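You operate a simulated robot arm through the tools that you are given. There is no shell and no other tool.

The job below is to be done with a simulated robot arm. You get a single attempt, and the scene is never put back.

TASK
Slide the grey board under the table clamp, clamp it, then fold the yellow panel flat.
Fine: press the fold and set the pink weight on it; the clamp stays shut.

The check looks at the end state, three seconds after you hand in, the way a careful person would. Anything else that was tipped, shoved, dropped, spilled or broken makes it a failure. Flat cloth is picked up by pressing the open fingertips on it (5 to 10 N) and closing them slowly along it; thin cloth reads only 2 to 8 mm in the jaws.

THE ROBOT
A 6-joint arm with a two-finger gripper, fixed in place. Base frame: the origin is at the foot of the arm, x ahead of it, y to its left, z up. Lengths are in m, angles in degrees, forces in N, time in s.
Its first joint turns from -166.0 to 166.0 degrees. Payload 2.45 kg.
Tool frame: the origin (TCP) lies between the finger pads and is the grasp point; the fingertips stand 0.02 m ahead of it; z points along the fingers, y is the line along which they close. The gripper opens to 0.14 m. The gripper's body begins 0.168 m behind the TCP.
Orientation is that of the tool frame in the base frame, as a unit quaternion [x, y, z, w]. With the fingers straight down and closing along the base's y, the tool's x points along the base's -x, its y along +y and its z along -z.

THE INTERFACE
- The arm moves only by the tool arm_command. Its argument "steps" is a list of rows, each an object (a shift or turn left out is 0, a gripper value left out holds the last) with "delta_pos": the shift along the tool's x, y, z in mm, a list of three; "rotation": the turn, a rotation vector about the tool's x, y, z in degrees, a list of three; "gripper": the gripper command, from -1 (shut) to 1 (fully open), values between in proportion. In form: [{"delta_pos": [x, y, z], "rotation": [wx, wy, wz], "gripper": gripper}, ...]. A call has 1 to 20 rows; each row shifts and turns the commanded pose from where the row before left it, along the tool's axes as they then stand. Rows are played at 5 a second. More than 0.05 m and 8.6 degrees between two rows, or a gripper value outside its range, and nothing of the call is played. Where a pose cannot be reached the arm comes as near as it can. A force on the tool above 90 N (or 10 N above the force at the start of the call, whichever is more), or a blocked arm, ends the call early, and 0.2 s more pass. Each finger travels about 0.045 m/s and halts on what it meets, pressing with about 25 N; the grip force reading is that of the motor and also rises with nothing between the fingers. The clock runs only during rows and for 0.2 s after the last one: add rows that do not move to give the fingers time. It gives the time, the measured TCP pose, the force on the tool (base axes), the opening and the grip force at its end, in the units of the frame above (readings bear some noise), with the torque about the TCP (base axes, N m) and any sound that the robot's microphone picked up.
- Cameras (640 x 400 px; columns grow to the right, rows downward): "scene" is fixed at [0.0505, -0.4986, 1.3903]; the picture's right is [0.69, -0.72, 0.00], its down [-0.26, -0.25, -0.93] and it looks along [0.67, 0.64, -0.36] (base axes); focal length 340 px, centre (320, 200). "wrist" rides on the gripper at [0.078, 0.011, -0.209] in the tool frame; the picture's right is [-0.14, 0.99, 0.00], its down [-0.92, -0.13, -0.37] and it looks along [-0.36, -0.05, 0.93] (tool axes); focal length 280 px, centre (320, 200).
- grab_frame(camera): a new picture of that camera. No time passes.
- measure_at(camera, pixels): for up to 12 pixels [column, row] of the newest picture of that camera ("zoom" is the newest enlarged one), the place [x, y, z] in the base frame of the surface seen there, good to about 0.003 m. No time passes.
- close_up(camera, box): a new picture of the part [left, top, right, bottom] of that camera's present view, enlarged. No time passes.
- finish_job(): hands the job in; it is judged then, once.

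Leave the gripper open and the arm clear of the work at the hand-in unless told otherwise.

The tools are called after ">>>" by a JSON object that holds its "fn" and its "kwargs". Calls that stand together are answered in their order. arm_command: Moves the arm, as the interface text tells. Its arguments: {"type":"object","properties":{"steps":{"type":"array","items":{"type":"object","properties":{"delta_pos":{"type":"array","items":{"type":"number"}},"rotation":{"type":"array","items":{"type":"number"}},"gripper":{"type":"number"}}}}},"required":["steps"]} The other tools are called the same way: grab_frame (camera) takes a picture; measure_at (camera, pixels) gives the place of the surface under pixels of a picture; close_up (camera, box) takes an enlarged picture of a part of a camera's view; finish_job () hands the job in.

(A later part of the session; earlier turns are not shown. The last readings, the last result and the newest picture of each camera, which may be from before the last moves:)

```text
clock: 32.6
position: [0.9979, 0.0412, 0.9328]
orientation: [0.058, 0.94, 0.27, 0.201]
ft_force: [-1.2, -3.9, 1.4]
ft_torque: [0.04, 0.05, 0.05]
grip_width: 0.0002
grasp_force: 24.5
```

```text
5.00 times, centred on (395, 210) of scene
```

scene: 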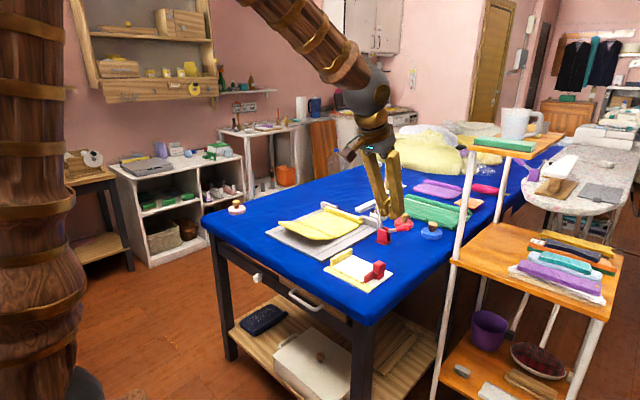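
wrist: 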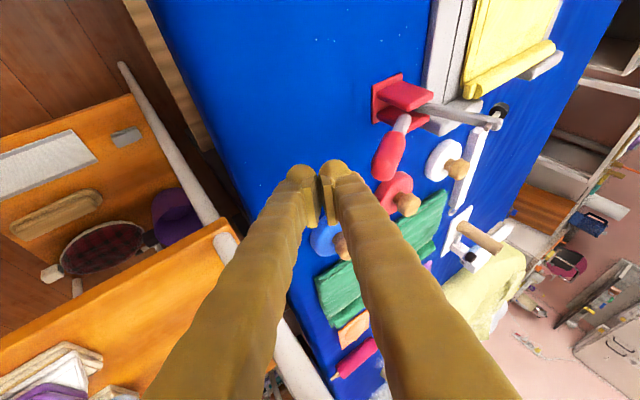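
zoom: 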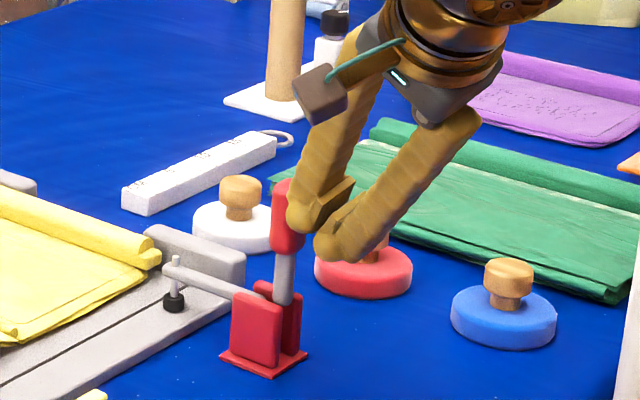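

The pad is almost on the board and the force has begun to rise (about 4 N). I'll keep pushing in small rows and watch for a click or a firm stop.

>>> {"fn": "arm_command", "kwargs": {"steps": [{"delta_pos": [1.2, 5.1, 2.9]}, {"delta_pos": [1.2, 5.1, 2.9]}, {}]}}

>>> {"fn": "close_up", "kwargs": {"camera": "scene", "box": [345, 190, 415, 246]}}

```text
clock: 33.2
position: [0.9969, 0.0417, 0.9324]
orientation: [0.06, 0.94, 0.267, 0.203]
ft_force: [-14.2, -21.8, 4.3]
ft_torque: [0.16, 0.03, 0.56]
grip_width: 0.0
grasp_force: 25.3
stopped in row 2: the force on the tool passed its limit at 102 N (the readings are from after the stop); the commanded pose is now the measured one
```

```text
7.14 times, centred on (380, 218) of scene
```

zoom: 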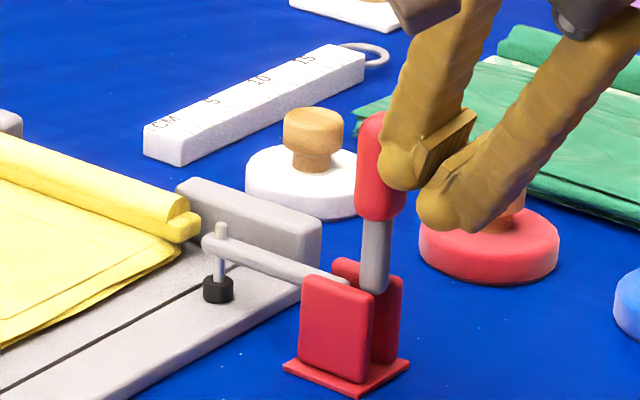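

The push stopped firmly at about 100 N, with the handle upright and the arm flat. I'll measure the pad and the board around it.

>>> {"fn": "measure_at", "kwargs": {"camera": "zoom", "pixels": [[218, 298], [218, 280], [220, 232], [330, 275], [218, 315], [190, 310], [250, 300], [380, 150], [375, 270], [205, 290], [240, 330]]}}

>>> {"fn": "close_up", "kwargs": {"camera": "scene", "box": [360, 205, 400, 240]}}

>>> {"fn": "grab_frame", "kwargs": {"camera": "wrist"}}

```text
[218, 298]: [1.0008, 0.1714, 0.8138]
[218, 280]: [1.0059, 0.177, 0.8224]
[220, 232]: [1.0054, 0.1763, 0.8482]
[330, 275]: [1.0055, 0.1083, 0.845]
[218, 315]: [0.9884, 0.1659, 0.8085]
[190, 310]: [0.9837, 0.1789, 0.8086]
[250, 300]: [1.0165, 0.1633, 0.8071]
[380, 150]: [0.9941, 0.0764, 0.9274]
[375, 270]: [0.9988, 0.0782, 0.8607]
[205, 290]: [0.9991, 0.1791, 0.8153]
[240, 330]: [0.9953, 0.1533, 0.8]
```

```text
11.43 times, centred on (380, 222) of scene
```

zoom: 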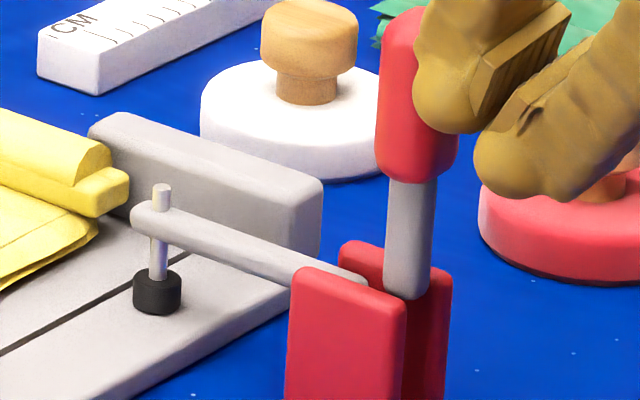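

```text
taken
```

wrist: 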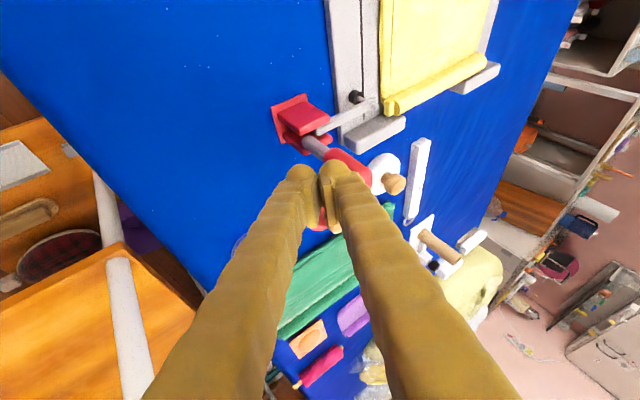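

The pad rests on the board margin at about (1.0, 0.176), just outside the black line. I'll back the finger away in -y and check that the clamp stays shut.

>>> {"fn": "arm_command", "kwargs": {"steps": [{"delta_pos": [-1.1, -4.2, -2.4]}, {"delta_pos": [-2.15, -8.48, -4.85]}, {"delta_pos": [-4.3, -17, -9.7]}, {"delta_pos": [-4.3, -17, -9.7]}, {}]}}

>>> {"fn": "close_up", "kwargs": {"camera": "scene", "box": [345, 180, 435, 246]}}

```text
clock: 34.4
position: [0.9983, -0.0121, 0.9304]
orientation: [0.06, 0.94, 0.267, 0.202]
ft_force: [0.3, 0.2, -0.2]
ft_torque: [0.0, 0.04, 0.0]
grip_width: 0.0
grasp_force: 24.4
```

```text
6.06 times, centred on (390, 213) of scene
```

zoom: 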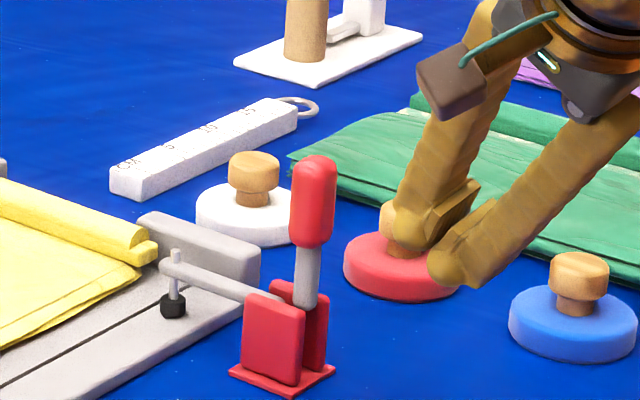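

The clamp seems to stay shut. I'll check for spring-back by measuring the pad and handle again.

>>> {"fn": "close_up", "kwargs": {"camera": "scene", "box": [360, 200, 400, 240]}}

>>> {"fn": "measure_at", "kwargs": {"camera": "zoom", "pixels": [[160, 265], [240, 265], [300, 60], [270, 230], [70, 290], [72, 300], [72, 312], [75, 280], [78, 220], [200, 275], [320, 110], [280, 260]]}}

```text
10.00 times, centred on (380, 220) of scene
```

zoom: 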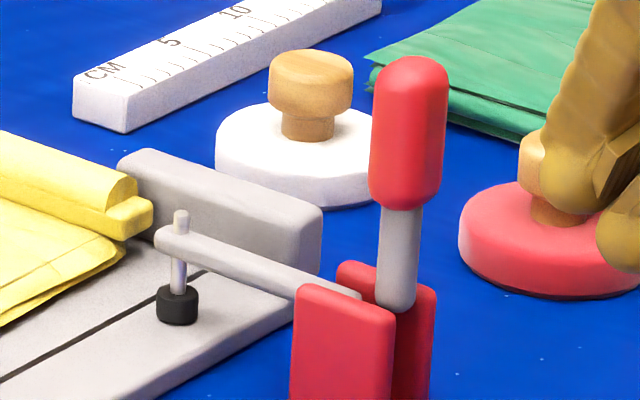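

```text
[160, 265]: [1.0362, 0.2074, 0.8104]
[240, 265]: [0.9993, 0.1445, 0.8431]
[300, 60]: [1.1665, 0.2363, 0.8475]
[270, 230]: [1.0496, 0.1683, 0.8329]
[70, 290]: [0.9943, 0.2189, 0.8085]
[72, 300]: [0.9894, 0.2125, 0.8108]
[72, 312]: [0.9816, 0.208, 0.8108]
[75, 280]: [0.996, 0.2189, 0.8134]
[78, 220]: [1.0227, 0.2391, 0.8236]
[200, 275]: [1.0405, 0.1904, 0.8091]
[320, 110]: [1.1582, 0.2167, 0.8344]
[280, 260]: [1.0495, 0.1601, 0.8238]
```

>>> {"fn": "measure_at", "kwargs": {"camera": "zoom", "pixels": [[178, 314], [178, 322], [178, 300], [170, 240], [200, 246], [300, 276], [340, 290], [408, 80], [408, 160], [398, 230], [395, 290], [178, 332]]}}

```text
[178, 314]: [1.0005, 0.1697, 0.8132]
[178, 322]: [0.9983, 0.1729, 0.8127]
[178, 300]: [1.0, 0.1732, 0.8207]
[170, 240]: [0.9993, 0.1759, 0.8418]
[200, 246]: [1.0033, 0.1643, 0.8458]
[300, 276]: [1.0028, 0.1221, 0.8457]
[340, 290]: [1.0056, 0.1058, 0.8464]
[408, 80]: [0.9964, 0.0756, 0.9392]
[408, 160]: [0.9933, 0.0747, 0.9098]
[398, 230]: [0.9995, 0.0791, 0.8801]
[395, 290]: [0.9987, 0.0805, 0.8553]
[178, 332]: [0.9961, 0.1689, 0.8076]
```

The pad is seated on the board (z≈0.811 against board 0.809), the arm is level, the handle is upright, and nothing sprang back. I'll lift straight up and away from the clamp, then unroll the tool.

>>> {"fn": "arm_command", "kwargs": {"steps": [{"delta_pos": [-2.15, -8.48, -4.85]}, {"delta_pos": [-10.35, 15.9, -23.2]}, {"delta_pos": [-10.35, 15.9, -23.2]}, {"delta_pos": [-10.35, 15.9, -23.2]}, {"delta_pos": [-10.35, 15.9, -23.2]}, {"delta_pos": [-10.35, 15.9, -23.2]}, {"rotation": [7.308, 0, -3.254]}, {"rotation": [7.308, 0, -3.254]}, {"rotation": [7.308, 0, -3.254]}, {"rotation": [7.308, 0, -3.254]}, {"delta_pos": [36.54, 0, -16.27]}, {"delta_pos": [36.54, 0, -16.27]}, {"delta_pos": [36.54, 0, -16.27]}, {"delta_pos": [36.54, 0, -16.27]}, {"delta_pos": [36.54, 0, -16.27]}, {"rotation": [0, 8, 0]}, {"rotation": [0, 8, 0]}, {"rotation": [0, 8, 0]}, {}]}}

>>> {"fn": "grab_frame", "kwargs": {"camera": "wrist"}}

>>> {"fn": "grab_frame", "kwargs": {"camera": "scene"}}

```text
clock: 38.4
position: [0.7973, -0.0187, 1.0806]
orientation: [0.004, 1.0, -0.001, 0.001]
ft_force: [-0.1, 0.1, -0.1]
ft_torque: [0.01, 0.01, 0.01]
grip_width: 0.0001
grasp_force: 25.3
```

```text
taken
```

wrist: 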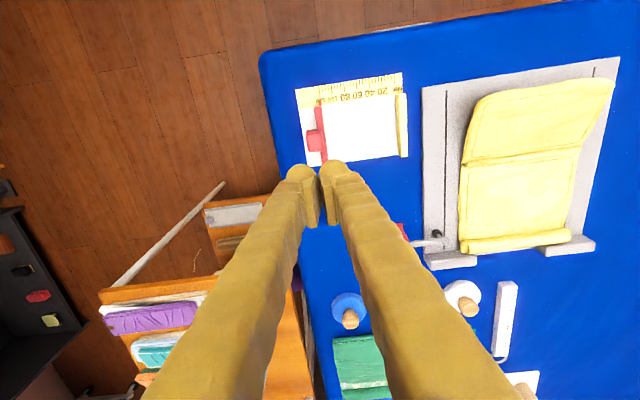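

```text
taken
```

scene: 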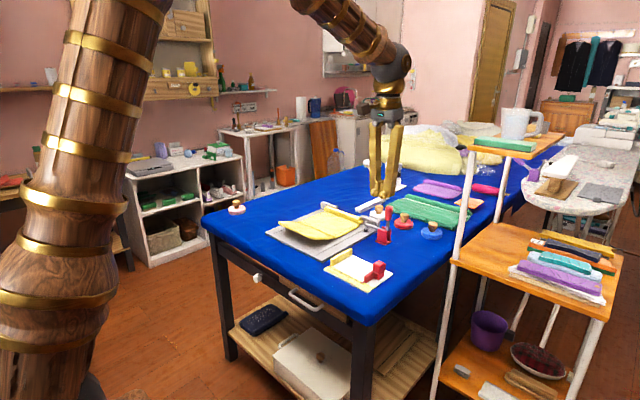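

The board is clamped. Now I'll move to view the yellow panel closely: traverse to y≈0.31, x≈0.70, and open the gripper.

>>> {"fn": "arm_command", "kwargs": {"steps": [{"delta_pos": [30, 40, 0], "gripper": 1}, {"delta_pos": [30, 40, 0]}, {"delta_pos": [30, 40, 0]}, {"delta_pos": [0, 40, 0]}, {"delta_pos": [0, 40, 0]}, {"delta_pos": [0, 40, 0]}, {"delta_pos": [0, 40, 0]}, {"delta_pos": [0, 40, 0]}, {"delta_pos": [0, 9, 0]}, {}]}}

>>> {"fn": "grab_frame", "kwargs": {"camera": "wrist"}}

>>> {"fn": "close_up", "kwargs": {"camera": "scene", "box": [250, 190, 400, 284]}}

```text
clock: 40.6
position: [0.7077, 0.3098, 1.079]
orientation: [0.004, 1.0, -0.002, 0.0]
ft_force: [0.5, -0.1, -0.3]
ft_torque: [0.01, 0.02, -0.02]
grip_width: 0.14
grasp_force: 0.0
```

```text
taken
```

wrist: 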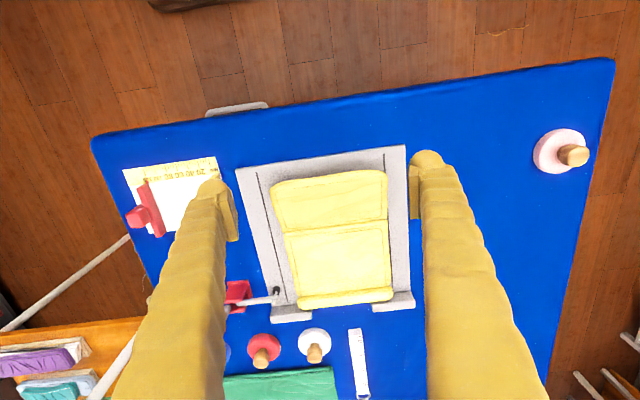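

```text
4.26 times, centred on (325, 237) of scene
```

zoom: 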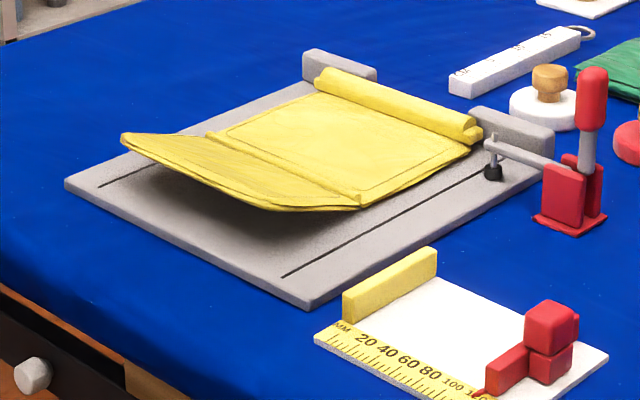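

Now an enlarged wrist view of the panel, with measurements along it.

>>> {"fn": "close_up", "kwargs": {"camera": "wrist", "box": [235, 140, 425, 325]}}

>>> {"fn": "measure_at", "kwargs": {"camera": "zoom", "pixels": [[160, 140], [320, 120], [490, 108], [180, 210], [340, 190], [500, 180], [200, 290], [330, 280], [505, 265], [190, 300], [350, 290], [508, 275]]}}

>>> {"fn": "measure_at", "kwargs": {"camera": "zoom", "pixels": [[345, 310], [350, 360], [355, 410], [365, 470], [370, 500], [370, 520], [370, 535], [370, 560], [340, 240], [340, 265], [130, 150], [500, 130]]}}

```text
2.16 times, centred on (330, 232) of wrist
```

zoom: 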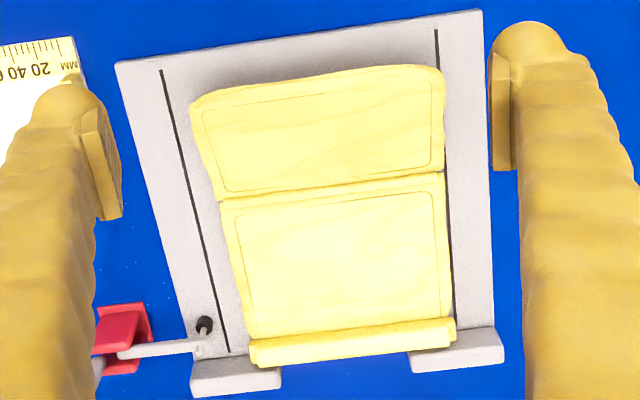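

```text
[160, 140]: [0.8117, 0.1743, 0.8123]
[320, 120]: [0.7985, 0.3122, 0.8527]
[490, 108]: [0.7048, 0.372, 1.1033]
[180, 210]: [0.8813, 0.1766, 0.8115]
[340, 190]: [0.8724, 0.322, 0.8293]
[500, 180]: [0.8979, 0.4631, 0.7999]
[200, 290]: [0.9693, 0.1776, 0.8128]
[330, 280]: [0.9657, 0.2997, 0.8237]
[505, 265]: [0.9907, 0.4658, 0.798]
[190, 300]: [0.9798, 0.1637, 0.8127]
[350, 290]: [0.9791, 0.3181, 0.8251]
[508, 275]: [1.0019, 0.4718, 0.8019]
```

```text
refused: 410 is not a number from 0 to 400
```

>>> {"fn": "measure_at", "kwargs": {"camera": "zoom", "pixels": [[315, 76], [318, 90], [325, 130], [330, 165], [334, 180], [336, 186], [338, 194], [342, 215], [348, 260], [352, 310], [354, 330], [356, 350]]}}

>>> {"fn": "measure_at", "kwargs": {"camera": "zoom", "pixels": [[194, 108], [200, 150], [217, 195], [224, 205], [247, 330], [440, 72], [443, 110], [444, 165], [446, 185], [450, 310], [258, 355], [450, 335]]}}

```text
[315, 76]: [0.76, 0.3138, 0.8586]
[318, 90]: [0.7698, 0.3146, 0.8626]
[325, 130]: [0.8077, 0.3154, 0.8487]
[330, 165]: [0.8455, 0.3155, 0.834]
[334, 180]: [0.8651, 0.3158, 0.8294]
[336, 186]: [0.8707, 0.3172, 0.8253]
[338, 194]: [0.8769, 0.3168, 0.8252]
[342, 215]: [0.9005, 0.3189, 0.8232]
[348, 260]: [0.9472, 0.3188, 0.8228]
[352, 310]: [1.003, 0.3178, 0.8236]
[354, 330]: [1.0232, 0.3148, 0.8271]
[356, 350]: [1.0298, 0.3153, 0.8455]
```

```text
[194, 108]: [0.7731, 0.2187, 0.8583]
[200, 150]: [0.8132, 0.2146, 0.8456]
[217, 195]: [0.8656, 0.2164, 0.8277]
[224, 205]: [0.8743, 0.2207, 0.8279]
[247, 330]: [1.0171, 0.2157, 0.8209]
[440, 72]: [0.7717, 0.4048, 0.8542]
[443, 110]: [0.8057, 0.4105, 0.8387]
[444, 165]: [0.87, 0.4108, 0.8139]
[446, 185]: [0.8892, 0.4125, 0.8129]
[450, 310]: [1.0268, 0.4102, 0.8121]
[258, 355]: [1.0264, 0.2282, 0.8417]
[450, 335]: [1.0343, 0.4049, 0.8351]
```

The front leaf spans x 0.762–0.870 and y 0.217–0.41, rising about 20° from a crease at x≈0.872. The main leaf lies flat at z≈0.823 up to a roll at x≈1.03. The green and purple items look related, so I'll look closely at them to understand what a folded panel looks like.

>>> {"fn": "close_up", "kwargs": {"camera": "scene", "box": [378, 170, 488, 238]}}

>>> {"fn": "close_up", "kwargs": {"camera": "wrist", "box": [210, 330, 410, 400]}}

>>> {"fn": "close_up", "kwargs": {"camera": "scene", "box": [275, 205, 345, 245]}}

```text
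5.82 times, centred on (433, 204) of scene
```

zoom: 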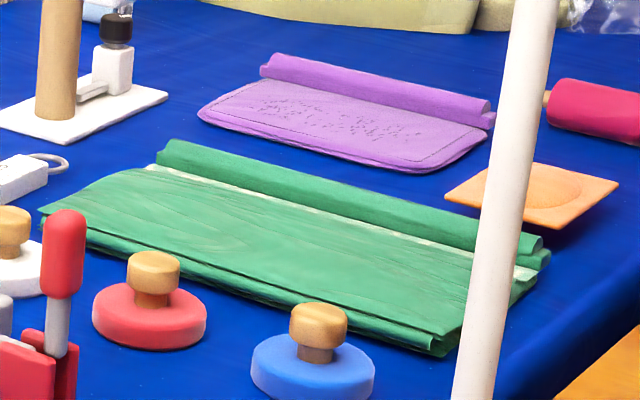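

```text
3.20 times, centred on (310, 365) of wrist
```

zoom: 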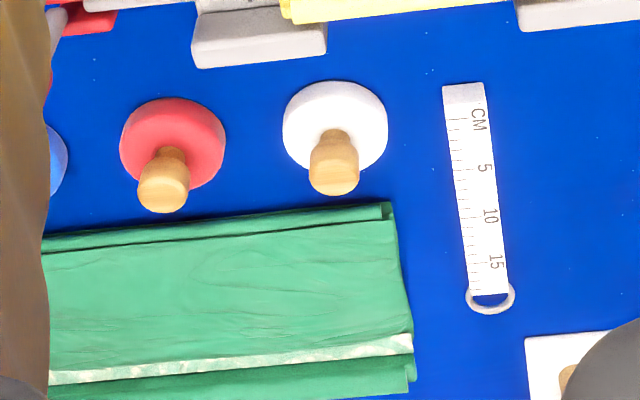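

```text
9.14 times, centred on (310, 225) of scene
```

zoom: 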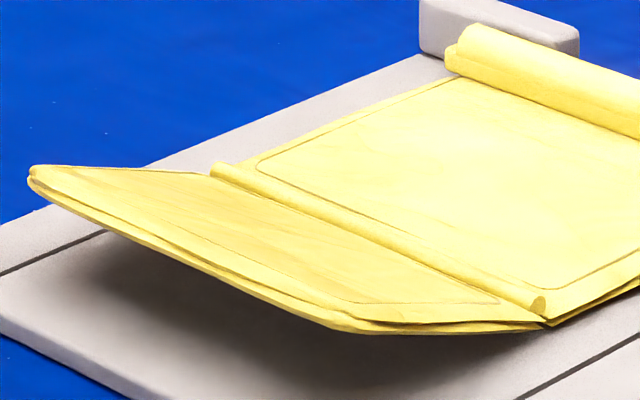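

The green panel shows what a finished fold looks like: its flap is folded over towards the roll, with the doubled edge at the near side. So the yellow front flap (x 0.76–0.87) should go up and over onto the main leaf. I plan to slide both open fingertips under its raised near edge (about a 43 mm gap) and roll it over. First I'll tilt the tool 60° outward at this height.

>>> {"fn": "arm_command", "kwargs": {"steps": [{"rotation": [0, -7.5, 0]}, {"rotation": [0, -7.5, 0]}, {"rotation": [0, -7.5, 0]}, {"rotation": [0, -7.5, 0]}, {"rotation": [0, -7.5, 0]}, {"rotation": [0, -7.5, 0]}, {"rotation": [0, -7.5, 0]}, {"rotation": [0, -7.5, 0]}, {}]}}

>>> {"fn": "grab_frame", "kwargs": {"camera": "wrist"}}

>>> {"fn": "grab_frame", "kwargs": {"camera": "scene"}}

```text
clock: 42.6
position: [0.708, 0.3103, 1.0797]
orientation: [0.002, 0.864, -0.003, 0.503]
ft_force: [0.8, -0.8, -0.6]
ft_torque: [0.01, 0.03, 0.0]
grip_width: 0.1401
grasp_force: 0.0
```

```text
taken
```

wrist: 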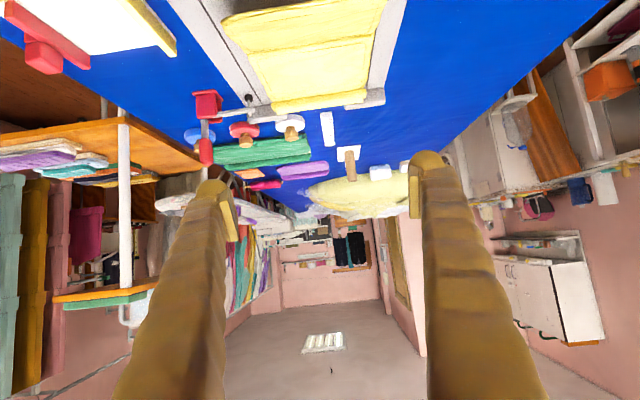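

```text
taken
```

scene: 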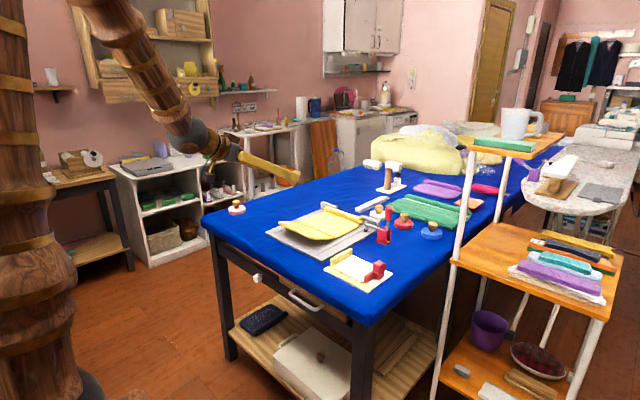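

The tilt is done. I'll descend to z≈0.87 with the TCP at x≈0.70, so the tips are still short of the leaf edge.

>>> {"fn": "arm_command", "kwargs": {"steps": [{"delta_pos": [4, 3, -6.9]}, {"delta_pos": [25.98, 0, 15]}, {"delta_pos": [25.98, 0, 15]}, {"delta_pos": [25.98, 0, 15]}, {"delta_pos": [25.98, 0, 15]}, {"delta_pos": [25.98, 0, 15]}, {"delta_pos": [25.98, 0, 15]}, {"delta_pos": [25.98, 0, 15]}, {}]}}

>>> {"fn": "grab_frame", "kwargs": {"camera": "wrist"}}

>>> {"fn": "close_up", "kwargs": {"camera": "scene", "box": [220, 160, 380, 260]}}

```text
clock: 44.6
position: [0.7015, 0.3144, 0.8673]
orientation: [0.001, 0.865, -0.004, 0.501]
ft_force: [-0.1, -0.9, 0.1]
ft_torque: [0.0, 0.0, 0.01]
grip_width: 0.1401
grasp_force: 0.0
```

```text
taken
```

wrist: 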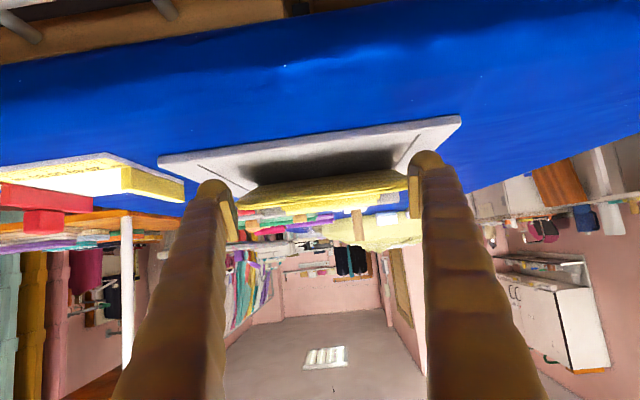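

```text
4.00 times, centred on (300, 210) of scene
```

zoom: 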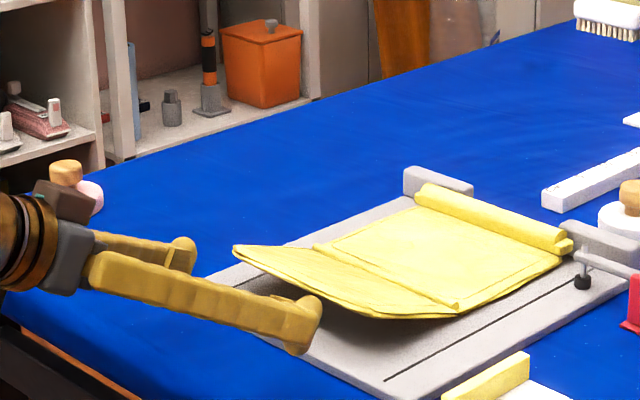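

The fingers are level with the leaf's edge. I'll lower 27 mm so the tips are just above the board, checking force.

>>> {"fn": "arm_command", "kwargs": {"steps": [{"delta_pos": [8.66, 0, 5]}, {"delta_pos": [8.66, 0, 5]}, {"delta_pos": [6.06, 0, 3.5]}, {}]}}

>>> {"fn": "close_up", "kwargs": {"camera": "scene", "box": [260, 195, 350, 251]}}

>>> {"fn": "close_up", "kwargs": {"camera": "wrist", "box": [140, 90, 480, 260]}}

```text
clock: 45.6
position: [0.702, 0.3126, 0.8413]
orientation: [0.002, 0.866, -0.004, 0.501]
ft_force: [0.3, 0.4, 0.0]
ft_torque: [0.01, -0.01, -0.02]
grip_width: 0.1397
grasp_force: 0.2
```

```text
7.11 times, centred on (305, 223) of scene
```

zoom: 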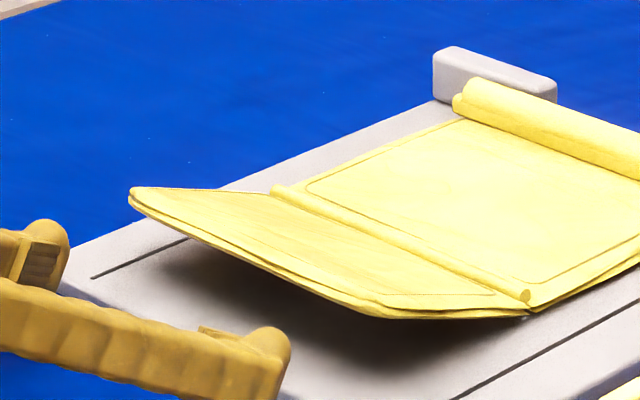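

```text
1.88 times, centred on (310, 175) of wrist
```

zoom: 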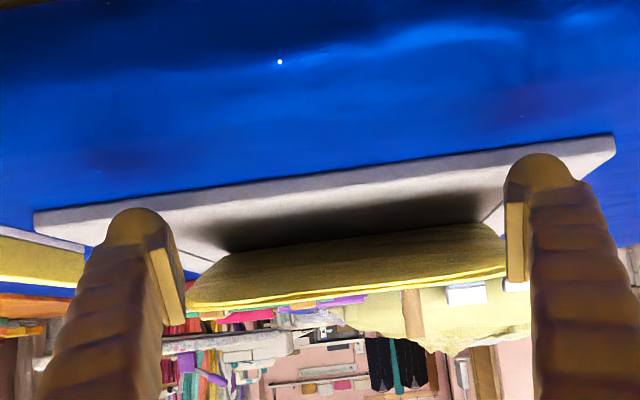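

The tips are free. I'll slide forward 40 mm under the leaf's near edge, watching the force.

>>> {"fn": "arm_command", "kwargs": {"steps": [{"delta_pos": [-5, 0, 8.66]}, {"delta_pos": [-5, 0, 8.66]}, {"delta_pos": [-5, 0, 8.66]}, {"delta_pos": [-5, 0, 8.66]}, {}]}}

>>> {"fn": "close_up", "kwargs": {"camera": "scene", "box": [260, 195, 350, 251]}}

>>> {"fn": "close_up", "kwargs": {"camera": "wrist", "box": [140, 90, 480, 260]}}

```text
clock: 46.8
position: [0.7423, 0.3132, 0.8413]
orientation: [0.002, 0.865, -0.003, 0.501]
ft_force: [-0.2, -0.8, 0.0]
ft_torque: [-0.01, 0.01, -0.01]
grip_width: 0.1401
grasp_force: 0.1
```

```text
7.11 times, centred on (305, 223) of scene
```

zoom: 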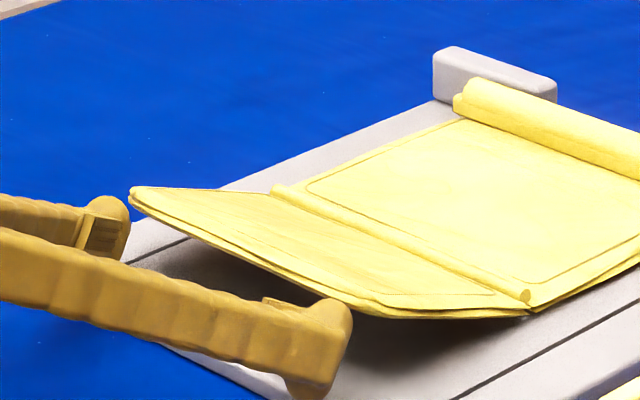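

```text
1.88 times, centred on (310, 175) of wrist
```

zoom: 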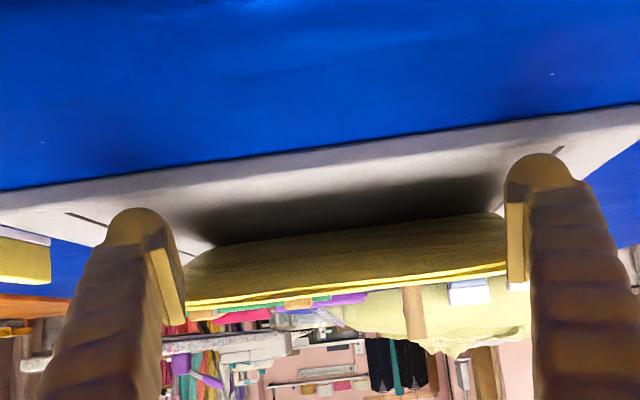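

No contact yet. I'll measure the fingertips against the leaf edge before going further.

>>> {"fn": "close_up", "kwargs": {"camera": "scene", "box": [265, 210, 325, 250]}}

>>> {"fn": "measure_at", "kwargs": {"camera": "zoom", "pixels": [[455, 270], [470, 300], [400, 290], [430, 380], [100, 120], [150, 130], [300, 170], [480, 245], [520, 265], [500, 285], [350, 200], [440, 240]]}}

```text
10.00 times, centred on (295, 230) of scene
```

zoom: 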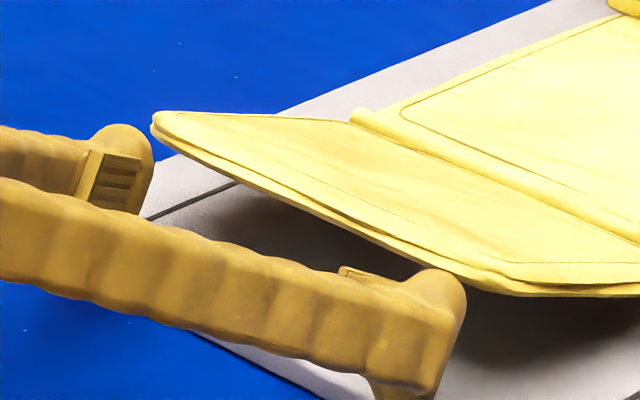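

```text
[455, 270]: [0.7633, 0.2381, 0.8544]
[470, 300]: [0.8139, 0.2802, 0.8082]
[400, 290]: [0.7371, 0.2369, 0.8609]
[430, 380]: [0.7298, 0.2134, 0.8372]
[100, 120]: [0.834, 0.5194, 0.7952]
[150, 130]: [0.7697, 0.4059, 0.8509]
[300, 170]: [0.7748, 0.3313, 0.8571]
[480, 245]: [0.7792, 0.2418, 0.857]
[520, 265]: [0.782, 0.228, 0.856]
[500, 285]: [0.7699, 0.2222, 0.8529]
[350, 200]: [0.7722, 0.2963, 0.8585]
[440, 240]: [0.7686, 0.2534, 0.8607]
```

The fingertip tops (z≈0.854) are level with the leaf's edge (underside about 0.849). I'll drop 3 mm and move forward 8 mm so they wedge under the edge.

>>> {"fn": "arm_command", "kwargs": {"steps": [{"delta_pos": [2.6, 0, 1.5]}, {"delta_pos": [-2, 0, 3.46]}, {"delta_pos": [-2, 0, 3.46]}, {}]}}

>>> {"fn": "close_up", "kwargs": {"camera": "scene", "box": [265, 205, 335, 249]}}

```text
clock: 47.8
position: [0.7512, 0.3124, 0.8398]
orientation: [0.002, 0.865, -0.004, 0.502]
ft_force: [-0.3, 0.0, -0.2]
ft_torque: [0.02, 0.0, 0.01]
grip_width: 0.14
grasp_force: 0.0
```

```text
9.09 times, centred on (300, 227) of scene
```

zoom: 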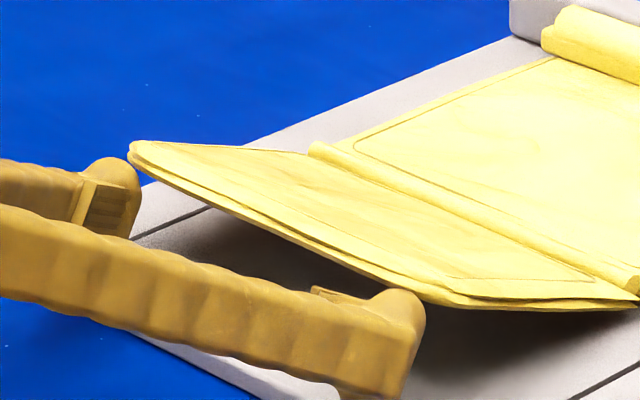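

Still no force. Another 8 mm forward.

>>> {"fn": "arm_command", "kwargs": {"steps": [{"delta_pos": [-2, 0, 3.46]}, {"delta_pos": [-2, 0, 3.46]}, {}]}}

>>> {"fn": "close_up", "kwargs": {"camera": "scene", "box": [265, 205, 335, 249]}}

>>> {"fn": "close_up", "kwargs": {"camera": "wrist", "box": [140, 90, 480, 260]}}

```text
clock: 48.6
position: [0.7575, 0.3121, 0.8389]
orientation: [0.002, 0.865, -0.003, 0.501]
ft_force: [-0.8, 0.8, 0.1]
ft_torque: [-0.01, -0.01, 0.02]
grip_width: 0.1401
grasp_force: 0.1
```

```text
9.09 times, centred on (300, 227) of scene
```

zoom: 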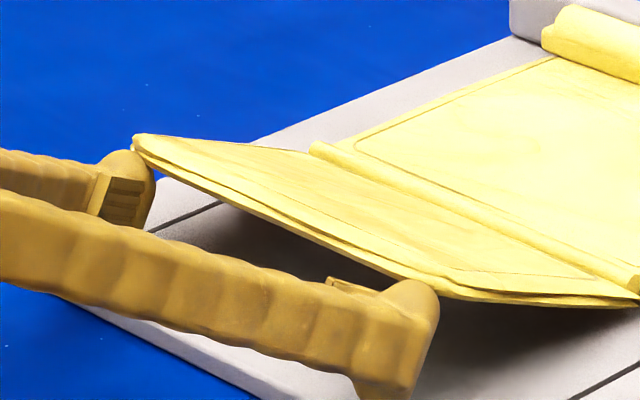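

```text
1.88 times, centred on (310, 175) of wrist
```

zoom: 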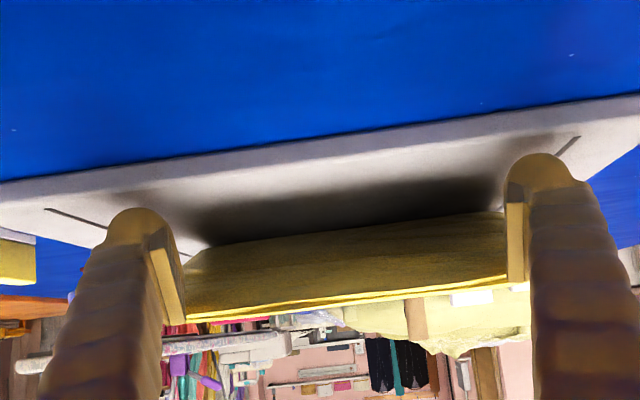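

The leaf's edge is riding up on the fingertips with almost no force. Next I'll lift along an arc about the crease (x≈0.872, z≈0.826).

>>> {"fn": "arm_command", "kwargs": {"steps": [{"delta_pos": [-10.97, 0, -2]}, {"delta_pos": [-10.97, 0, -2]}, {"delta_pos": [-9.5, 0, 1.45]}, {"delta_pos": [-9.5, 0, 1.45]}, {}]}}

>>> {"fn": "close_up", "kwargs": {"camera": "scene", "box": [255, 185, 355, 247]}}

>>> {"fn": "grab_frame", "kwargs": {"camera": "wrist"}}

```text
clock: 49.8
position: [0.7773, 0.3134, 0.8754]
orientation: [0.002, 0.865, -0.004, 0.501]
ft_force: [-0.9, 0.1, -0.4]
ft_torque: [0.01, 0.02, -0.04]
grip_width: 0.14
grasp_force: 0.2
```

```text
6.40 times, centred on (305, 216) of scene
```

zoom: 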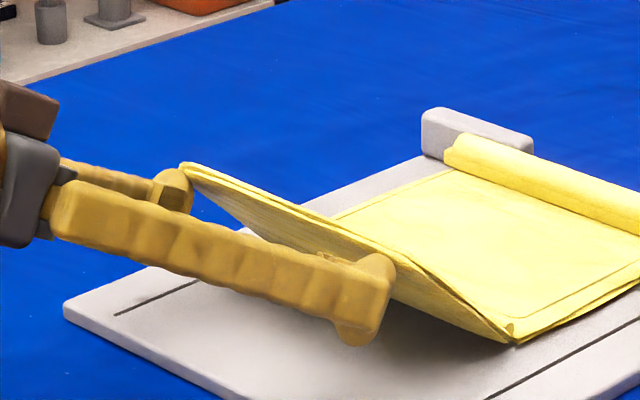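

```text
taken
```

wrist: 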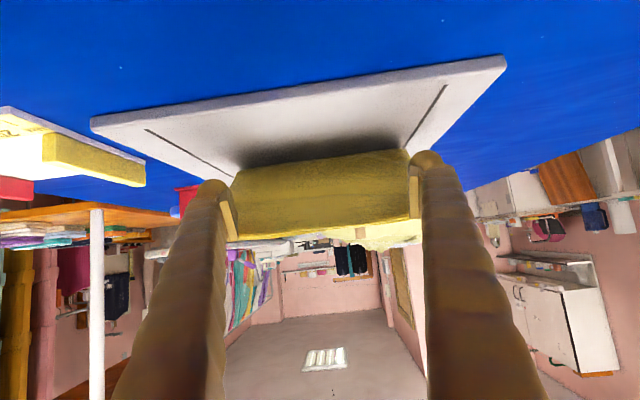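

The leaf lifts cleanly as one piece, now about 45°, so it does fold over. I'll continue towards vertical.

>>> {"fn": "arm_command", "kwargs": {"steps": [{"delta_pos": [-8.7, 0, 3.07]}, {"delta_pos": [-8.7, 0, 3.07]}, {"delta_pos": [-8.7, 0, 3.07]}, {"delta_pos": [-7.97, 0, 5.8]}, {"delta_pos": [-7.97, 0, 5.8]}, {"delta_pos": [-7.97, 0, 5.8]}, {}]}}

>>> {"fn": "close_up", "kwargs": {"camera": "scene", "box": [255, 175, 375, 247]}}

>>> {"fn": "grab_frame", "kwargs": {"camera": "wrist"}}

```text
clock: 51.4
position: [0.8246, 0.3122, 0.9054]
orientation: [0.003, 0.865, -0.004, 0.502]
ft_force: [-0.6, 0.5, 0.0]
ft_torque: [-0.02, 0.0, -0.01]
grip_width: 0.1399
grasp_force: 0.0
```

```text
5.33 times, centred on (315, 211) of scene
```

zoom: 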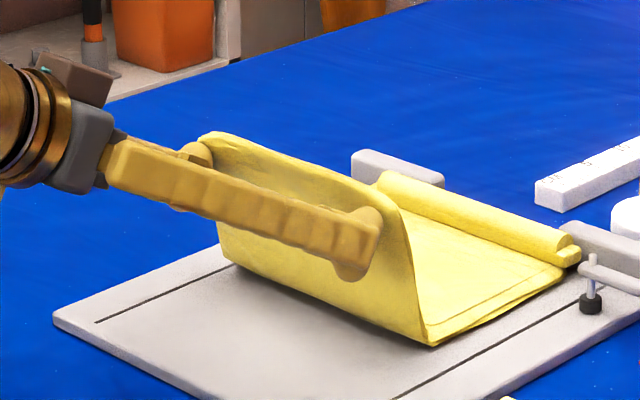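

```text
taken
```

wrist: 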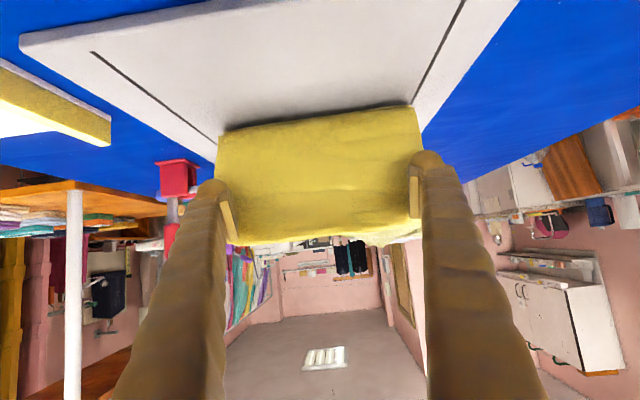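

The leaf is near vertical. I'll push forward to carry it past vertical.

>>> {"fn": "arm_command", "kwargs": {"steps": [{"delta_pos": [-5.57, 0, 8.33]}, {"delta_pos": [-5.57, 0, 8.33]}, {"delta_pos": [-5.57, 0, 8.33]}, {"delta_pos": [-3.5, 0, 8.75]}, {"delta_pos": [-3.5, 0, 8.75]}, {"delta_pos": [-3.5, 0, 8.75]}, {}]}}

>>> {"fn": "close_up", "kwargs": {"camera": "scene", "box": [255, 175, 375, 247]}}

>>> {"fn": "grab_frame", "kwargs": {"camera": "wrist"}}

```text
clock: 53.0
position: [0.8837, 0.3123, 0.9049]
orientation: [0.003, 0.865, -0.005, 0.502]
ft_force: [-0.1, -0.5, 0.0]
ft_torque: [-0.01, 0.01, 0.03]
grip_width: 0.1401
grasp_force: 0.0
```

```text
5.33 times, centred on (315, 211) of scene
```

zoom: 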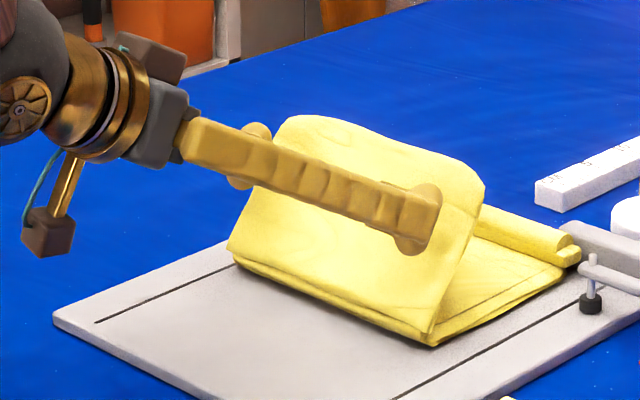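

```text
taken
```

wrist: 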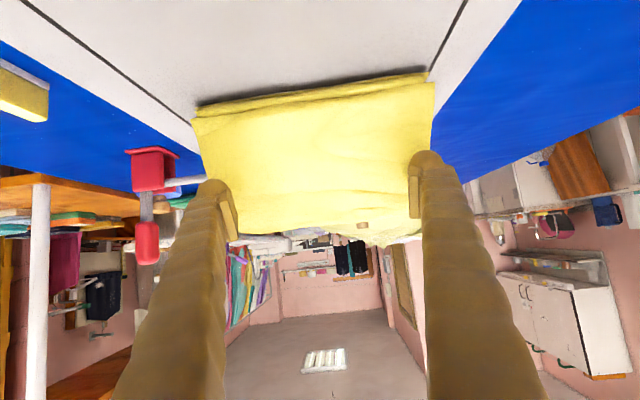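

The leaf is past vertical (about 115°). I'll carry on forward and down.

>>> {"fn": "arm_command", "kwargs": {"steps": [{"delta_pos": [-2.4, 0, 9.6]}, {"delta_pos": [-2.4, 0, 9.6]}, {"delta_pos": [-2.4, 0, 9.6]}, {"delta_pos": [-2.4, 0, 9.6]}, {"delta_pos": [4.77, 0, 7.77]}, {}]}}

>>> {"fn": "close_up", "kwargs": {"camera": "scene", "box": [265, 175, 385, 247]}}

>>> {"fn": "grab_frame", "kwargs": {"camera": "wrist"}}

```text
clock: 54.4
position: [0.9258, 0.3107, 0.8842]
orientation: [0.002, 0.865, -0.004, 0.502]
ft_force: [-0.8, 0.1, 1.5]
ft_torque: [0.03, 0.0, -0.01]
grip_width: 0.1399
grasp_force: 0.0
```

```text
5.33 times, centred on (325, 211) of scene
```

zoom: 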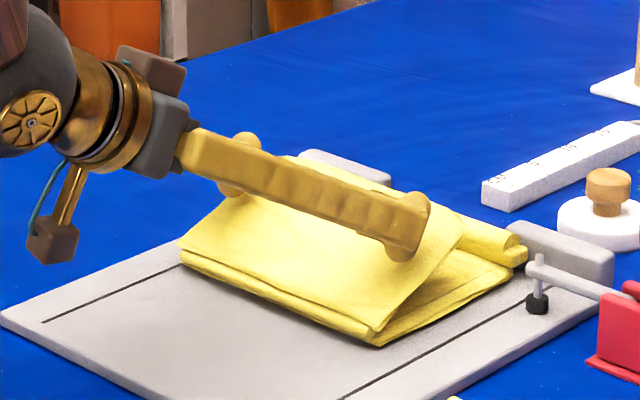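

```text
taken
```

wrist: 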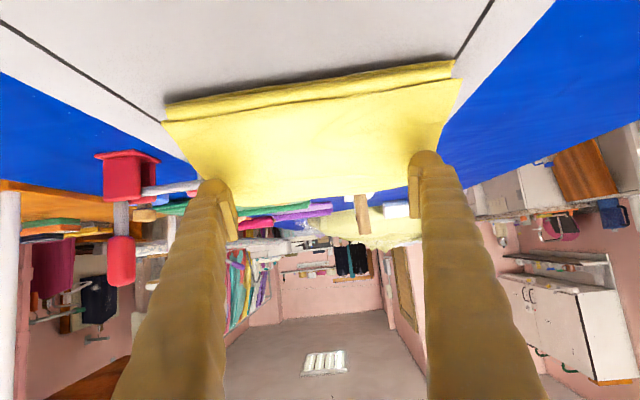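

The leaf is about 150° over, resisting with about 1.5 N. I'll press it down gently towards flat.

>>> {"fn": "arm_command", "kwargs": {"steps": [{"delta_pos": [5.2, 0, 3]}, {"delta_pos": [5.2, 0, 3]}, {"delta_pos": [4.33, 0, 2.5]}, {}]}}

>>> {"fn": "close_up", "kwargs": {"camera": "scene", "box": [265, 175, 385, 247]}}

```text
clock: 55.4
position: [0.9268, 0.3113, 0.868]
orientation: [0.001, 0.865, -0.003, 0.502]
ft_force: [0.8, 0.0, 2.5]
ft_torque: [0.19, -0.03, -0.04]
grip_width: 0.1402
grasp_force: 0.0
```

```text
5.33 times, centred on (325, 211) of scene
```

zoom: 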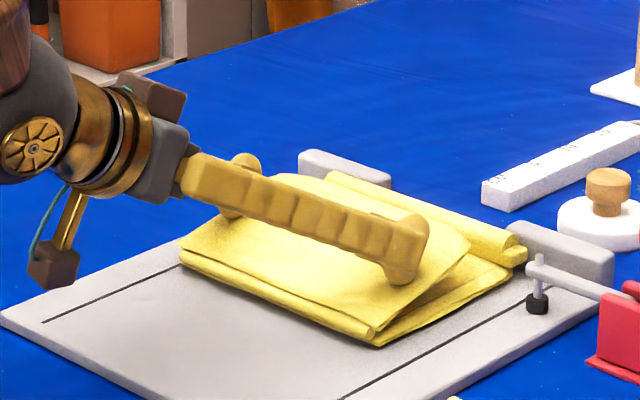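

Only 2.5 N so far and the leaf is nearly flat. I'll continue down in 3 mm rows until it is firm.

>>> {"fn": "arm_command", "kwargs": {"steps": [{"delta_pos": [2.6, 0, 1.5]}, {"delta_pos": [2.6, 0, 1.5]}, {"delta_pos": [2.6, 0, 1.5]}, {}]}}

>>> {"fn": "close_up", "kwargs": {"camera": "scene", "box": [265, 175, 385, 247]}}

```text
clock: 56.4
position: [0.9258, 0.3109, 0.8591]
orientation: [0.002, 0.865, -0.003, 0.501]
ft_force: [0.5, -0.6, 0.6]
ft_torque: [-0.01, 0.0, -0.01]
grip_width: 0.1399
grasp_force: 0.0
```

```text
5.33 times, centred on (325, 211) of scene
```

zoom: 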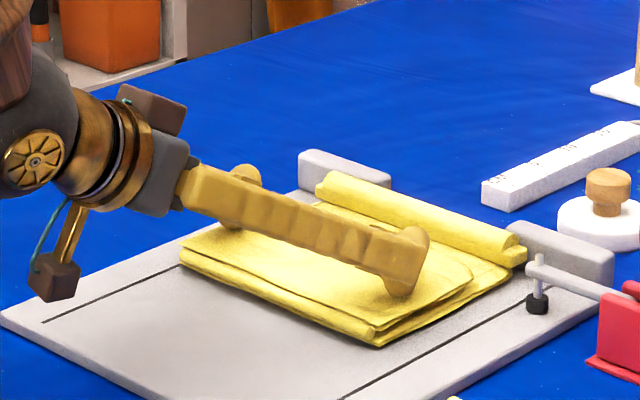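

The flap now looks flat and the resistance has dropped. I'll press further until there's a firm reaction.

>>> {"fn": "arm_command", "kwargs": {"steps": [{"delta_pos": [2.6, 0, 1.5]}, {"delta_pos": [2.6, 0, 1.5]}, {}]}}

>>> {"fn": "close_up", "kwargs": {"camera": "scene", "box": [285, 190, 365, 240]}}

>>> {"fn": "grab_frame", "kwargs": {"camera": "wrist"}}

```text
clock: 57.2
position: [0.9269, 0.3121, 0.8548]
orientation: [0.003, 0.865, -0.003, 0.502]
ft_force: [-2.0, 2.7, 19.8]
ft_torque: [1.12, 0.11, 0.05]
grip_width: 0.14
grasp_force: 0.1
```

```text
8.00 times, centred on (325, 215) of scene
```

zoom: 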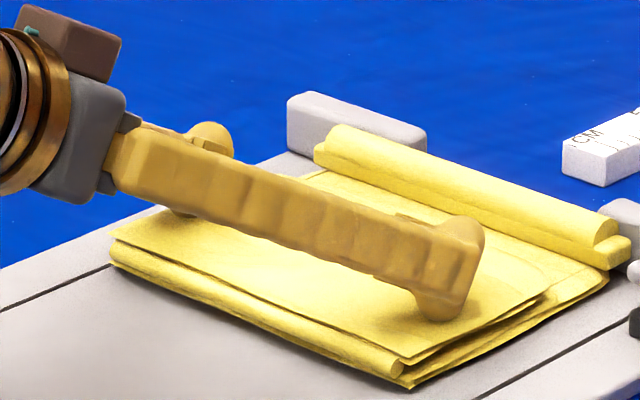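

```text
taken
```

wrist: 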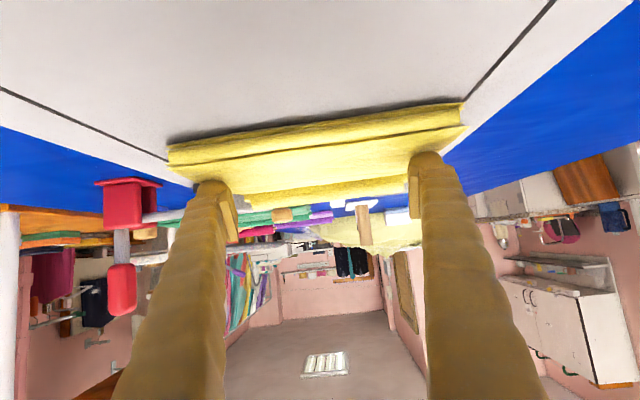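

Flat, with a firm 20 N reaction. I'll lift a little and see whether the flap stays down or springs back.

>>> {"fn": "arm_command", "kwargs": {"steps": [{"delta_pos": [-8.66, 0, -5]}, {"delta_pos": [-17.3, 0, -10]}, {"delta_pos": [-17.3, 0, -10]}, {}]}}

>>> {"fn": "close_up", "kwargs": {"camera": "scene", "box": [285, 190, 365, 240]}}

```text
clock: 58.2
position: [0.926, 0.3109, 0.9044]
orientation: [0.002, 0.865, -0.004, 0.501]
ft_force: [-0.3, -1.1, -0.3]
ft_torque: [-0.01, -0.02, 0.0]
grip_width: 0.1398
grasp_force: 0.1
```

```text
8.00 times, centred on (325, 215) of scene
```

zoom: 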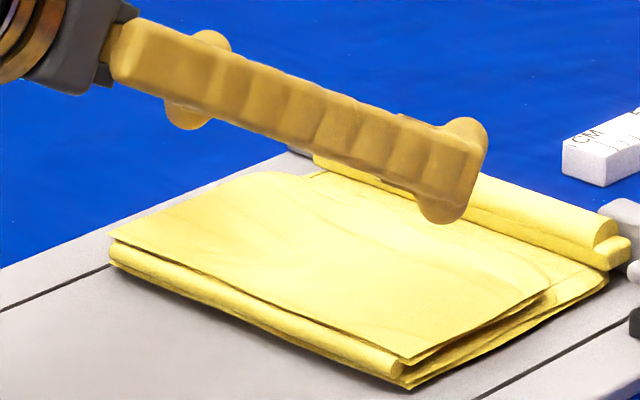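

The flap stays down. I'll measure whether it lies flat (near the crease, middle, free edge).

>>> {"fn": "measure_at", "kwargs": {"camera": "zoom", "pixels": [[125, 240], [250, 300], [400, 358], [250, 240], [350, 300], [230, 185], [350, 220], [450, 260], [540, 296], [500, 270], [560, 285], [450, 325]]}}

>>> {"fn": "measure_at", "kwargs": {"camera": "zoom", "pixels": [[115, 255], [250, 320], [395, 370], [150, 235], [300, 285], [400, 330], [260, 175], [340, 185], [400, 230], [480, 250], [590, 285], [420, 385]]}}

```text
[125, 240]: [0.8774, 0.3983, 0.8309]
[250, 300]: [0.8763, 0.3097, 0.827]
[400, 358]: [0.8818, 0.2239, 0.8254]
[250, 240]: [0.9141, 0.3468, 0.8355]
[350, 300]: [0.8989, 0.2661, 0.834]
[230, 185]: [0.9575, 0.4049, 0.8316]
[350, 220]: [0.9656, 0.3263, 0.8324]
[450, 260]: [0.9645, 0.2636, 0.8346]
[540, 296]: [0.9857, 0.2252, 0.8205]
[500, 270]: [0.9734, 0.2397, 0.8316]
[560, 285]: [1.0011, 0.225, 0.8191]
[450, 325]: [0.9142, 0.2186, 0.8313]
```

```text
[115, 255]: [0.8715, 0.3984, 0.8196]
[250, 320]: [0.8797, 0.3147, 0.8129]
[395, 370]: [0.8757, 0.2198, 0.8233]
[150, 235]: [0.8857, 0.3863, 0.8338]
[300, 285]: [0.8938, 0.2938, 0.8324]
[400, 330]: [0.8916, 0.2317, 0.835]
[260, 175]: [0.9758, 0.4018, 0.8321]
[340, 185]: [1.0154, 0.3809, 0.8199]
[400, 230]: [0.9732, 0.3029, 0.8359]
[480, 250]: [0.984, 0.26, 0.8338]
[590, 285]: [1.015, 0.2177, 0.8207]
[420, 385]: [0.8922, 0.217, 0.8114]
```

The flap is flat (z≈0.832–0.836 across, from the crease at x≈0.877 to its free edge at x≈0.985). Next I'll press the crease. I'll go up, straighten the tool, and close the fingers to press with the tips.

>>> {"fn": "arm_command", "kwargs": {"steps": [{"delta_pos": [-25.98, 0, -15]}, {"delta_pos": [-25.98, 0, -15]}, {"delta_pos": [-25.98, 0, -15]}, {"delta_pos": [-25.98, 0, -15]}, {"delta_pos": [20, 0, -34.6]}, {"rotation": [0, 7.5, 0], "gripper": -1}, {"rotation": [0, 7.5, 0]}, {"rotation": [0, 7.5, 0]}, {"rotation": [0, 7.5, 0]}, {"rotation": [0, 7.5, 0]}, {"rotation": [0, 7.5, 0]}, {"rotation": [0, 7.5, 0]}, {"rotation": [0, 7.6, 0]}, {}]}}

>>> {"fn": "close_up", "kwargs": {"camera": "scene", "box": [275, 180, 395, 255]}}

>>> {"fn": "grab_frame", "kwargs": {"camera": "wrist"}}

```text
clock: 61.2
position: [0.885, 0.312, 1.0229]
orientation: [0.004, 1.0, -0.002, -0.001]
ft_force: [0.2, 0.3, 0.7]
ft_torque: [0.0, 0.02, -0.02]
grip_width: 0.0
grasp_force: 25.0
```

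```text
5.33 times, centred on (335, 218) of scene
```

zoom: 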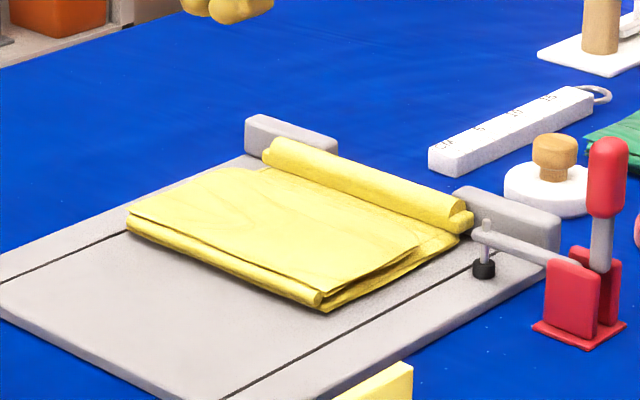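

```text
taken
```

wrist: 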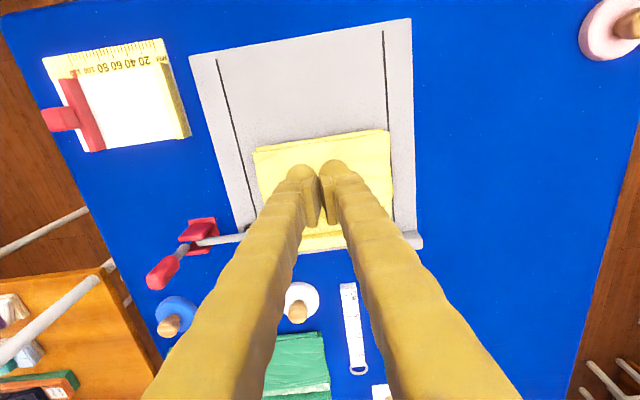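

The flap and the clamp are both holding. With the closed tips above the crease (x≈0.885), I'll come down to about 10 mm above it.

>>> {"fn": "arm_command", "kwargs": {"steps": [{"delta_pos": [0, 0, 30]}, {"delta_pos": [0, 0, 30]}, {"delta_pos": [0, 0, 30]}, {"delta_pos": [0, 0, 30]}, {"delta_pos": [0, 0, 30]}, {"delta_pos": [0, 0, 9]}, {}]}}

>>> {"fn": "arm_command", "kwargs": {"steps": [{"delta_pos": [0, 0, 4]}, {"delta_pos": [0, 0, 3]}, {"delta_pos": [0, 0, 2]}, {"delta_pos": [0, 0, 2]}, {}]}}

```text
clock: 62.8
position: [0.8852, 0.3121, 0.8639]
orientation: [0.003, 1.0, -0.003, 0.001]
ft_force: [-0.9, -0.1, 1.1]
ft_torque: [-0.02, 0.01, 0.0]
grip_width: 0.0
grasp_force: 25.3
```

```text
clock: 64.0
position: [0.8864, 0.312, 0.855]
orientation: [0.003, 1.0, -0.002, 0.002]
ft_force: [-5.4, 4.8, 42.9]
ft_torque: [0.15, 0.16, 0.03]
grip_width: 0.0056
grasp_force: 24.9
```

A firm press of about 43 N at the middle of the crease. I'll lift, then press near the right end (y≈0.25).

>>> {"fn": "arm_command", "kwargs": {"steps": [{"delta_pos": [0, 0, -6]}, {"delta_pos": [0, 0, -6]}, {"delta_pos": [0, -30, 0]}, {"delta_pos": [0, -30, 0]}, {"delta_pos": [0, 0, 5]}, {"delta_pos": [0, 0, 3]}, {"delta_pos": [0, 0, 2]}, {}]}}

```text
clock: 65.8
position: [0.8848, 0.2517, 0.8555]
orientation: [0.004, 1.0, -0.002, 0.001]
ft_force: [-2.4, 0.5, 3.7]
ft_torque: [0.0, -0.03, 0.0]
grip_width: 0.0061
grasp_force: 24.5
```

Light contact here (4 N). I'll press 2–3 mm more.

>>> {"fn": "arm_command", "kwargs": {"steps": [{"delta_pos": [0, 0, 1.5]}, {"delta_pos": [0, 0, 1.5]}, {}]}}

```text
clock: 66.6
position: [0.8857, 0.2516, 0.8541]
orientation: [0.003, 1.0, -0.001, 0.003]
ft_force: [-7.6, 1.7, 43.7]
ft_torque: [0.11, 0.19, 0.04]
grip_width: 0.0058
grasp_force: 25.4
```

Firm press there as well (44 N). I'll lift and do the left end (y≈0.372).

>>> {"fn": "arm_command", "kwargs": {"steps": [{"delta_pos": [0, 0, -6]}, {"delta_pos": [0, 0, -6]}, {"delta_pos": [0, 40, 0]}, {"delta_pos": [0, 40, 0]}, {"delta_pos": [0, 40, 0]}, {"delta_pos": [0, 0, 5]}, {"delta_pos": [0, 0, 3]}, {"delta_pos": [0, 0, 2]}, {}]}}

```text
clock: 68.6
position: [0.8864, 0.372, 0.8555]
orientation: [0.004, 1.0, -0.002, 0.001]
ft_force: [-1.7, 2.2, 27.6]
ft_torque: [0.07, 0.11, 0.02]
grip_width: 0.0061
grasp_force: 24.6
```

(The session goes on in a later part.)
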